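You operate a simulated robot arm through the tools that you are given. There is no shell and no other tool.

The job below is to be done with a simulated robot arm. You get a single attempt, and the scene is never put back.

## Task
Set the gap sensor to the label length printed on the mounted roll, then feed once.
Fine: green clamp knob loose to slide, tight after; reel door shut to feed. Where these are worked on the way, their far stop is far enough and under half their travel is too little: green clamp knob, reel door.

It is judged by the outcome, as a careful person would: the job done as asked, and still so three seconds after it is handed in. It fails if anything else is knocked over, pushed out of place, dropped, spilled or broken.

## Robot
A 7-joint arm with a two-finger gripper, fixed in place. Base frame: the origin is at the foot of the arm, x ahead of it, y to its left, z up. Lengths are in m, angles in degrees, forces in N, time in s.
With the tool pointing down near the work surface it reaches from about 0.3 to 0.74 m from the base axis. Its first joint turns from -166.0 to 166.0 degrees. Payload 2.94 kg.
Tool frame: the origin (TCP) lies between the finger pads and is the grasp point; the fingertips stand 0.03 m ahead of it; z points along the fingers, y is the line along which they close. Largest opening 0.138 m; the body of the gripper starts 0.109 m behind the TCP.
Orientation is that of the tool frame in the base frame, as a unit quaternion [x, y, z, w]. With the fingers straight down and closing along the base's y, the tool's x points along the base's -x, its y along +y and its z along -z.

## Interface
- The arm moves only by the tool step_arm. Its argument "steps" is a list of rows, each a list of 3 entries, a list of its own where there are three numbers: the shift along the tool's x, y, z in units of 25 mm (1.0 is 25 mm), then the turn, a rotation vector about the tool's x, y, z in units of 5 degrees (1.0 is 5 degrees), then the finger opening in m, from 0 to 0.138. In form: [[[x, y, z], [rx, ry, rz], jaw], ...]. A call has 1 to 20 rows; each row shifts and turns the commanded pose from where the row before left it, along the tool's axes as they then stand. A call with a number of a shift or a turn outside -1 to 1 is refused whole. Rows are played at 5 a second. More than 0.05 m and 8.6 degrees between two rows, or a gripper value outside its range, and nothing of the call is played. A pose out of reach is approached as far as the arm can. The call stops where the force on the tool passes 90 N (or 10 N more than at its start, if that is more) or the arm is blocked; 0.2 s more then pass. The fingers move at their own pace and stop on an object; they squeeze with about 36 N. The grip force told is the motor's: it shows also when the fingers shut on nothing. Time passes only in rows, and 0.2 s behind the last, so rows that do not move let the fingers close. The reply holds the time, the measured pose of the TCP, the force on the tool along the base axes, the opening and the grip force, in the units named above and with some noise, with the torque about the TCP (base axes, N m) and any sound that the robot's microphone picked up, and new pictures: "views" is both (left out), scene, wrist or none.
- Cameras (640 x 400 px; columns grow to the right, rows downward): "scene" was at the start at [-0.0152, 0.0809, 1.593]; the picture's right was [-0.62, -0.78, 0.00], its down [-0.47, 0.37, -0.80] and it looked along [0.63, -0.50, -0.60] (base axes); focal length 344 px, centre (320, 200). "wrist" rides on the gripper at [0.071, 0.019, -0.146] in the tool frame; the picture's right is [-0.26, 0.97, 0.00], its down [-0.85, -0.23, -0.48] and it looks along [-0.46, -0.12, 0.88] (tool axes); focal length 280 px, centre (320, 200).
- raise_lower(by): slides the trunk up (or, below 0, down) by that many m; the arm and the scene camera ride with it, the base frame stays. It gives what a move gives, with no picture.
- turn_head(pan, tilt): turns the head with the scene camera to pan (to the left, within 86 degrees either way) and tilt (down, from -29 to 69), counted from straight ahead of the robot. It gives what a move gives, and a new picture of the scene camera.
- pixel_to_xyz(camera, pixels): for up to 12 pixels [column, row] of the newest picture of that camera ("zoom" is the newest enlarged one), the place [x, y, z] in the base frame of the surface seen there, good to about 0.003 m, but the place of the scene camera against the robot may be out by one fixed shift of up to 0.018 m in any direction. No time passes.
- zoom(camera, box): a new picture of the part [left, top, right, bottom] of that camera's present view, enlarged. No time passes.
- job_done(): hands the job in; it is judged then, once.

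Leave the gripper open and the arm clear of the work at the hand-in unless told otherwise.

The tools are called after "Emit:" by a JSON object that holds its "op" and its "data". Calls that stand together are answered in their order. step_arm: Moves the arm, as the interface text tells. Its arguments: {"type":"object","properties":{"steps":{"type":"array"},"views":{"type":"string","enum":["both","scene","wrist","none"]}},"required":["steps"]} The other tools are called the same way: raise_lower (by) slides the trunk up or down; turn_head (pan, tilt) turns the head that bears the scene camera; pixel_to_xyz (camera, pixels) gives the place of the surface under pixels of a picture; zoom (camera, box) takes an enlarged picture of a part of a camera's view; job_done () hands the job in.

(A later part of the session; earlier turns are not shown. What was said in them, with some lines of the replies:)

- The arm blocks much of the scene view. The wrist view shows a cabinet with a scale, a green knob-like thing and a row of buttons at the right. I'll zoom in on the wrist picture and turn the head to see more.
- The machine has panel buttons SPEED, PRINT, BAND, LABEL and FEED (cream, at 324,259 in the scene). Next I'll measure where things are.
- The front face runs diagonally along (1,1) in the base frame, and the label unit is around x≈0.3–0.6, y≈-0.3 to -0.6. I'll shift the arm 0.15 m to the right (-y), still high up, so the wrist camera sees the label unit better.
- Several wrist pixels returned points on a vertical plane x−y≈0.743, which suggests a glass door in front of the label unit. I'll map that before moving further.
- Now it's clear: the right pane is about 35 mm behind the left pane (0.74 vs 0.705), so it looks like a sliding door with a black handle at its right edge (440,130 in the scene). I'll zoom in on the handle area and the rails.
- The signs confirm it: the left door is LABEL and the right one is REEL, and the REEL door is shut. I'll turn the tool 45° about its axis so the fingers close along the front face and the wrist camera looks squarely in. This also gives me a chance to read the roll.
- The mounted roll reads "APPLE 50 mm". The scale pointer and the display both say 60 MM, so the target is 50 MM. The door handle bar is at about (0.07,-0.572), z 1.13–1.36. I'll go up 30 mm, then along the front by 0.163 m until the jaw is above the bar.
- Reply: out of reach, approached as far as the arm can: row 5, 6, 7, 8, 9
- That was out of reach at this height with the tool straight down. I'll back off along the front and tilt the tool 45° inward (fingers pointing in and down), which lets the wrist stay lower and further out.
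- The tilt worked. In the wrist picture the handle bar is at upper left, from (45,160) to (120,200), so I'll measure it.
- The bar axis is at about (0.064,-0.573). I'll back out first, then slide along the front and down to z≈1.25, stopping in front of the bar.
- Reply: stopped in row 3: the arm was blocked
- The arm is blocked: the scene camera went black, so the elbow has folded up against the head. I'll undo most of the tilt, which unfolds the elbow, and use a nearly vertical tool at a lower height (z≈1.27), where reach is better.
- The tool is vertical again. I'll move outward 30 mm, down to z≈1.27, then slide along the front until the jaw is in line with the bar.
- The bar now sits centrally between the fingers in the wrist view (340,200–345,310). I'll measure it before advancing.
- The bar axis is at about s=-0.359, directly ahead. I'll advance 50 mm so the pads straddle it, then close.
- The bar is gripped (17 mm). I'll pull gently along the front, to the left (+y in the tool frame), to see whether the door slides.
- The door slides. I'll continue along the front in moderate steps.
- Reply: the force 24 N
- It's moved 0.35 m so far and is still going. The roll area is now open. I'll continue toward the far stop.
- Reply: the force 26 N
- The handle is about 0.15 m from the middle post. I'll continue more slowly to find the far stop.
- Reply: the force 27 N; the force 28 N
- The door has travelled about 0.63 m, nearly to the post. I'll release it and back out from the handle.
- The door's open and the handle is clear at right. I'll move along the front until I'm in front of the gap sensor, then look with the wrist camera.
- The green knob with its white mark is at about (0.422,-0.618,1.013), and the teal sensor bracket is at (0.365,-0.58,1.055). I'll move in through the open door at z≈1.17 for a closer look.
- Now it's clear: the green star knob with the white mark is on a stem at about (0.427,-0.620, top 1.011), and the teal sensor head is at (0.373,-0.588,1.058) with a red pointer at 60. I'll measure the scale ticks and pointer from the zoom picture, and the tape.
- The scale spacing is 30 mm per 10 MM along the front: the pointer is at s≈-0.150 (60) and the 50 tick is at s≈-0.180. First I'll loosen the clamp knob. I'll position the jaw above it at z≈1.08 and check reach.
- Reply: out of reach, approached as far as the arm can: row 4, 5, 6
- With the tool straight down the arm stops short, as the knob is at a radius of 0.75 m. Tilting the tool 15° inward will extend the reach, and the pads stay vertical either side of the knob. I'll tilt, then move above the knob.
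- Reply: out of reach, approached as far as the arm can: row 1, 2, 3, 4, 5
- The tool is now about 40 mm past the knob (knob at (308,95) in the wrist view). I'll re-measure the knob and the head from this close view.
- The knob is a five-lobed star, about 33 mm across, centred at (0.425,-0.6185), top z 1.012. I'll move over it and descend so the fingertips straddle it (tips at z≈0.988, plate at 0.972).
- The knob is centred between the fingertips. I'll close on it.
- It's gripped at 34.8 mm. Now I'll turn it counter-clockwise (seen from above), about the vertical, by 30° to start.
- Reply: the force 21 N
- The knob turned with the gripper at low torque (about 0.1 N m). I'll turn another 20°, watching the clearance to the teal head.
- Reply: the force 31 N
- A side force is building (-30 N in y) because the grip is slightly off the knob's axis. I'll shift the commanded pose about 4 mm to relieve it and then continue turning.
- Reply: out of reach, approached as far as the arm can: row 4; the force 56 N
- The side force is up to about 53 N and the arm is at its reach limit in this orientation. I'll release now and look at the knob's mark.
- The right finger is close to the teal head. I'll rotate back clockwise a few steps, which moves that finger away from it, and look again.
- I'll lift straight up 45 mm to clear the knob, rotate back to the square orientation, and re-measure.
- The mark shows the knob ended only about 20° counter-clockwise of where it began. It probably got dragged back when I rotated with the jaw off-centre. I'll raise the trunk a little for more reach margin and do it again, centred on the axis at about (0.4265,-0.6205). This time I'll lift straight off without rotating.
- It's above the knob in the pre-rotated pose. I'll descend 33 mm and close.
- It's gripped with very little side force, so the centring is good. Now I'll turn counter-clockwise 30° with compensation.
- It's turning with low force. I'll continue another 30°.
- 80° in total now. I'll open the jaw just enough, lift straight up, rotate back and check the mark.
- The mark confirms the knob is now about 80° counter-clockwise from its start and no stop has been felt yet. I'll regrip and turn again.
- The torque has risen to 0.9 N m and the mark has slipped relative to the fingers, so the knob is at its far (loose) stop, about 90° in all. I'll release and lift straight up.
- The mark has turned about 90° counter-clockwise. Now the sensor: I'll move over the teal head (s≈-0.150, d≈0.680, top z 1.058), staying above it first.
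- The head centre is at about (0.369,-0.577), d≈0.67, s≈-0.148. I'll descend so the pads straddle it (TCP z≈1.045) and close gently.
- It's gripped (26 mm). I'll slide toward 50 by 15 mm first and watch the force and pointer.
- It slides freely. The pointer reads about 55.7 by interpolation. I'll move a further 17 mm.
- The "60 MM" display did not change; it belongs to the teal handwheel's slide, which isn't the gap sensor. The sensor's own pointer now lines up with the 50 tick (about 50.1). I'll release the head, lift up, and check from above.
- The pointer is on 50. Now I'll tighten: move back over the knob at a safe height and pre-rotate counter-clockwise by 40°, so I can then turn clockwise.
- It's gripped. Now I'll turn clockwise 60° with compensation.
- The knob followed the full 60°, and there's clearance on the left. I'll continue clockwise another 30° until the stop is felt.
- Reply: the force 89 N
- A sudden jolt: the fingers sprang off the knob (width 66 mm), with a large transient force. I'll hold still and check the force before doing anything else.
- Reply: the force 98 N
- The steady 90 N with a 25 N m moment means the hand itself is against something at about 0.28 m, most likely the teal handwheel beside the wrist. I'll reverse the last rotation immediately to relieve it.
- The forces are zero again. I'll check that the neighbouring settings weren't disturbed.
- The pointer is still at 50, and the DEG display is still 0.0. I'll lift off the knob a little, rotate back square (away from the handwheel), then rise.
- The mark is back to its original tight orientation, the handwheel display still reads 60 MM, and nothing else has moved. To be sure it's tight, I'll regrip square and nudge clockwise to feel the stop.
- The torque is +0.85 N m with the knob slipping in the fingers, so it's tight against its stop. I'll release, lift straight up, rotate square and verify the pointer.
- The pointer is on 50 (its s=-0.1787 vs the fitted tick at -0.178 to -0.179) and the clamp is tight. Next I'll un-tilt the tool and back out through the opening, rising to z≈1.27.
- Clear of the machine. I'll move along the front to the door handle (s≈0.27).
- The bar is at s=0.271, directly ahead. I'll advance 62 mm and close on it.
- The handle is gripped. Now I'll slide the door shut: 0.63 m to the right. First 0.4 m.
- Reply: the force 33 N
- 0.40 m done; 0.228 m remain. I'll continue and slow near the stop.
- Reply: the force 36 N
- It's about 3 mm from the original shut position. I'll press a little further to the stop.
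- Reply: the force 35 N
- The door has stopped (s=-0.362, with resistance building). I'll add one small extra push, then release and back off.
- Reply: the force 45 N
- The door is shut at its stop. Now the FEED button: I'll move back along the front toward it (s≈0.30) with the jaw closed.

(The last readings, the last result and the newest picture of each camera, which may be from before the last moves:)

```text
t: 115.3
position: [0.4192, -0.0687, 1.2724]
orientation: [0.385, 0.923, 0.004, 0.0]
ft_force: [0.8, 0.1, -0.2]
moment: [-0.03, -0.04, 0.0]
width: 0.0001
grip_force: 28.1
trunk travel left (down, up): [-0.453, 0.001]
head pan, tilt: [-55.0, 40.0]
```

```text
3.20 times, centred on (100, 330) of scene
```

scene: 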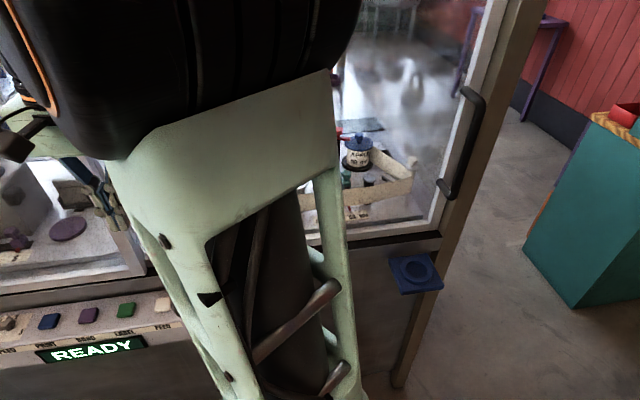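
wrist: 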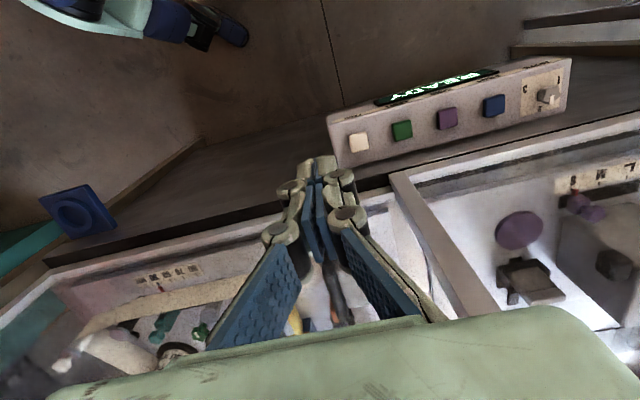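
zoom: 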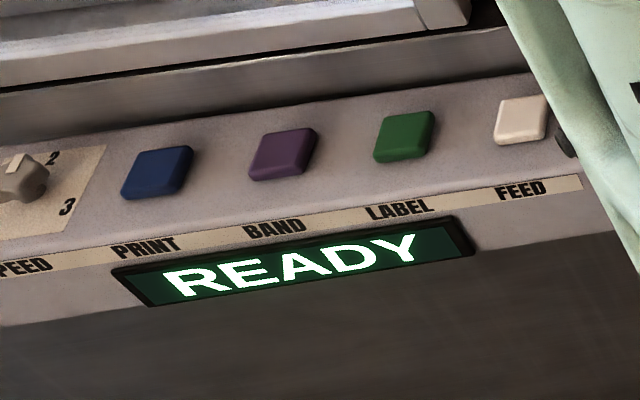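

The panel top is horizontal (z 0.904). The FEED button is at (0.520,-0.0955) with its top at z≈0.9165, and the display says READY. I'll move above FEED with closed fingers, down to about 35 mm above it.

Emit:
{"op": "step_arm", "data": {"steps": [[[-0.85, 0.52, 0], [0, 0, 0], 0.0], [[-0.85, 0.52, 0], [0, 0, 0], 0.0], [[-0.85, 0.52, 0], [0, 0, 0], 0.0], [[-0.85, 0.52, 0], [0, 0, 0], 0.0], [[0, 0, 1], [0, 0, 0], 0.0], [[0, 0, 1], [0, 0, 0], 0.0], [[0, 0, 1], [0, 0, 0], 0.0], [[0, 0, 1], [0, 0, 0], 0.0], [[0, 0, 1], [0, 0, 0], 0.0], [[0, 0, 1], [0, 0, 0], 0.0], [[0, 0, 1], [0, 0, 0], 0.0], [[0, 0, 1], [0, 0, 0], 0.0], [[0, 0, 1], [0, 0, 0], 0.0], [[0, 0, 1], [0, 0, 0], 0.0], [[0, 0, 1], [0, 0, 0], 0.0], [[0, 0, 0.5], [0, 0, 0], 0.0]], "views": "both"}}

```text
t: 118.7
position: [0.5185, -0.0885, 0.9855]
orientation: [0.386, 0.923, 0.006, 0.0]
ft_force: [-0.5, 0.2, -0.3]
moment: [-0.02, 0.04, -0.01]
width: 0.0
grip_force: 28.4
trunk travel left (down, up): [-0.453, 0.001]
head pan, tilt: [-55.0, 40.0]
```

scene: 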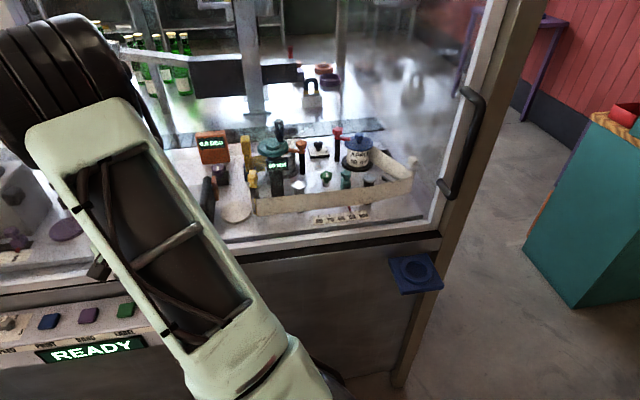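
wrist: 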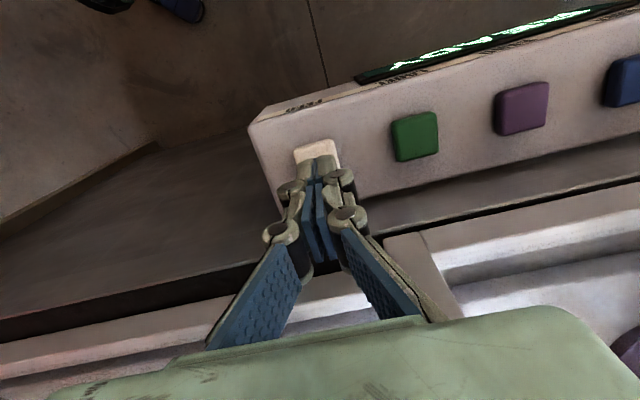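

The fingers are directly above the cream FEED button. Before feeding I'll check the sensor and door from the clear scene view.

Emit:
{"op": "zoom", "data": {"camera": "scene", "box": [230, 110, 430, 240]}}

Emit:
{"op": "zoom", "data": {"camera": "scene", "box": [400, 60, 520, 300]}}

```text
3.08 times, centred on (330, 175) of scene
```

zoom: 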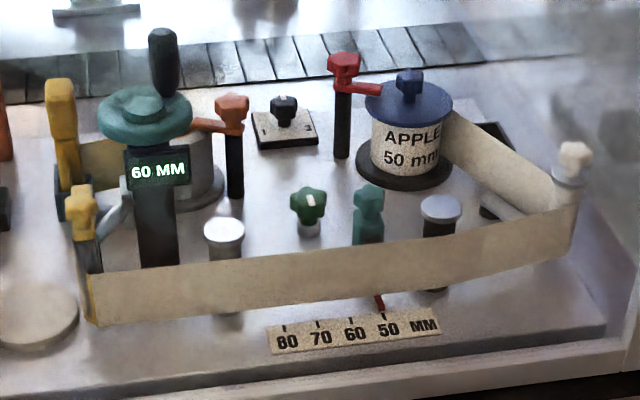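

```text
1.67 times, centred on (460, 180) of scene
```

zoom: 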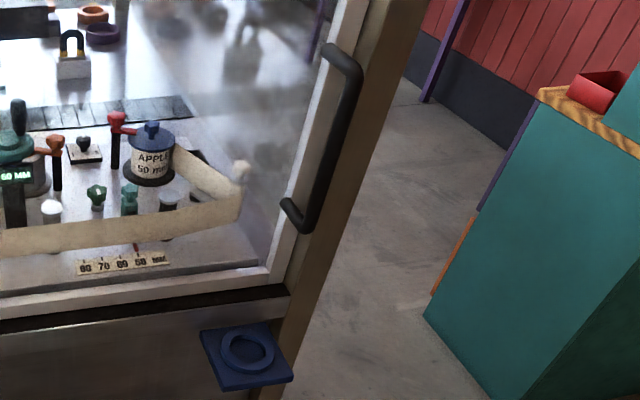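

Everything is in order: pointer at 50, clamp tight, door shut, READY. I'll press FEED once: down to contact, a few mm of travel, then straight back up.

Emit:
{"op": "step_arm", "data": {"steps": [[[0, -0.15, 0.6], [0, 0, 0], 0.0], [[0, 0, 0.6], [0, 0, 0], 0.0], [[0, 0, 0.3], [0, 0, 0], 0.0], [[0, 0, 0.2], [0, 0, 0], 0.0]], "views": "scene"}}

```text
t: 119.7
position: [0.5158, -0.0906, 0.9423]
orientation: [0.385, 0.923, 0.004, 0.001]
ft_force: [0.1, 0.7, 1.2]
moment: [0.02, -0.01, 0.0]
width: 0.0061
grip_force: 28.5
trunk travel left (down, up): [-0.453, 0.001]
head pan, tilt: [-55.0, 40.0]
```

scene: 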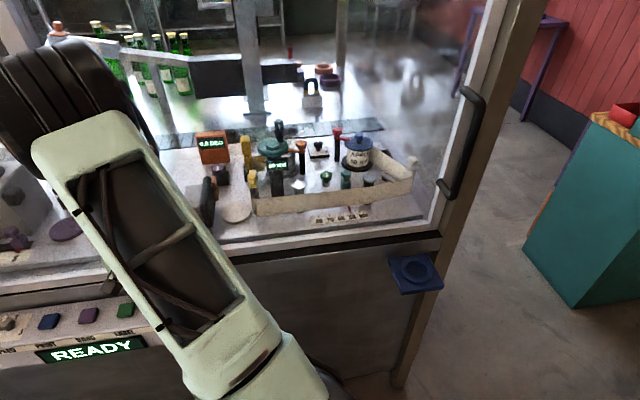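

Contact is only light so far (1.2 N) and there's no sound yet. I'll press a few mm further.

Emit:
{"op": "step_arm", "data": {"steps": [[[0, 0, 0.12], [0, 0, 0], 0.0], [[0, 0, 0.12], [0, 0, 0], 0.0]], "views": "both"}}

```text
t: 120.3
position: [0.5151, -0.0904, 0.9374]
orientation: [0.385, 0.923, 0.005, 0.001]
ft_force: [0.5, 1.8, 8.8]
moment: [0.04, 0.0, 0.04]
width: 0.0058
grip_force: 28.7
trunk travel left (down, up): [-0.453, 0.001]
head pan, tilt: [-55.0, 40.0]
heard: click
```

scene: 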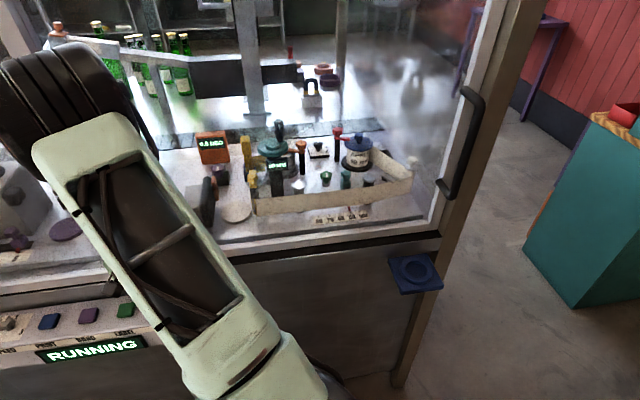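
wrist: 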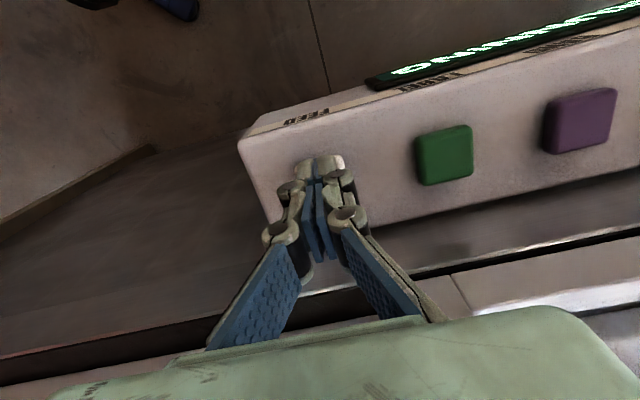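

A click was heard and the display reads RUNNING. I'll lift straight up now, so it's pressed only once.

Emit:
{"op": "step_arm", "data": {"steps": [[[0, 0, -0.8], [0, 0, 0], 0.0], [[0, 0, -1], [0, 0, 0], 0.0], [[0, 0, -1], [0, 0, 0], 0.0], [[0, 0, -1], [0, 0, 0], 0.0], [[0, 0, -1], [0, 0, 0], 0.0], [[0, 0, -1], [0, 0, 0], 0.05], [[1, 0, -1], [0, 0, 0], 0.08], [[1, 0, -1], [0, 0, 0], 0.08], [[1, 0, 0], [0, 0, 0], 0.08]], "views": "both"}}

Emit:
{"op": "zoom", "data": {"camera": "scene", "box": [0, 270, 200, 390]}}

```text
t: 122.3
position: [0.4627, -0.039, 1.1325]
orientation: [0.385, 0.923, 0.005, 0.0]
ft_force: [-0.5, 0.0, 0.0]
moment: [-0.03, 0.01, -0.03]
width: 0.0803
grip_force: 0.1
trunk travel left (down, up): [-0.453, 0.001]
head pan, tilt: [-55.0, 40.0]
```

scene: 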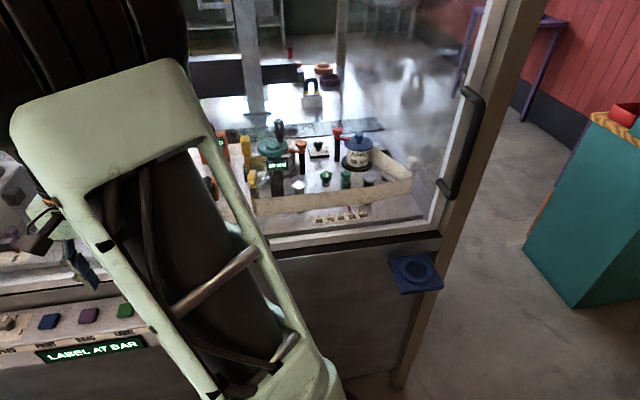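
wrist: 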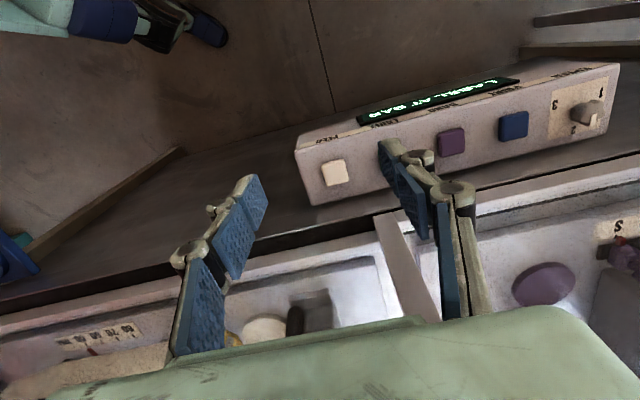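

```text
3.20 times, centred on (100, 330) of scene
```

zoom: 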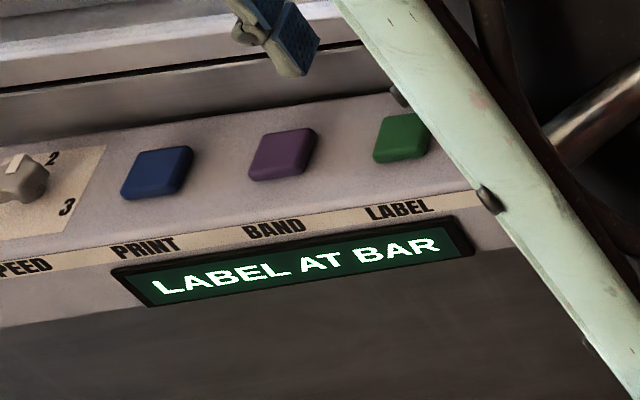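

The display reads "LABEL AT BAR", so the feed stopped correctly at the label gap. The door is shut, the clamp tight, the sensor at 50, the gripper open and the arm clear. I'll take one last look, then hand in.

Emit:
{"op": "zoom", "data": {"camera": "scene", "box": [200, 60, 520, 300]}}

Emit:
{"op": "job_done", "data": {}}

```text
1.67 times, centred on (360, 180) of scene
```

zoom: 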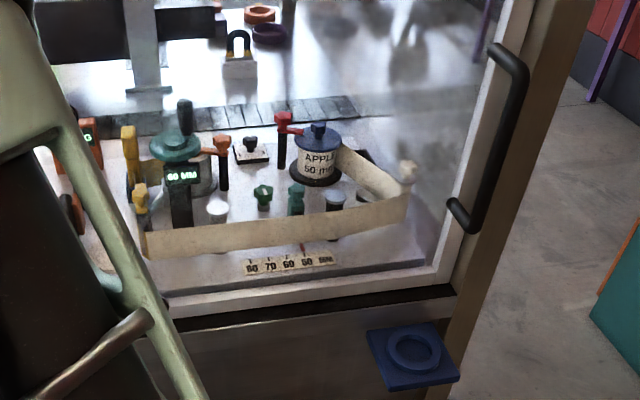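

```text
The job is handed in.
```

The gap sensor is set to 50 mm, as printed on the mounted "APPLE 50 mm" roll, and FEED was pressed once. The panel went from READY to RUNNING and ended on "LABEL AT BAR".

- **Sensor:** it was at 60. I slid it until its pointer lined up with the 50 tick on the scale, and it was still there after tightening.
- **Clamp knob:** turned to its loose stop to slide the sensor, then back until it was tight against its stop.
- **Reel door:** slid open about 0.63 m to work inside, then shut against its stop before feeding.
- **Unwanted contact:** while I was tightening the knob, the hand pressed against something with about 90 N, probably the teal handwheel beside it. I backed off at once. The handwheel's 60 MM display and the 0.0 DEG display were unchanged, and I saw nothing out of place.

The job is handed in with the gripper open and the arm clear of the machine.
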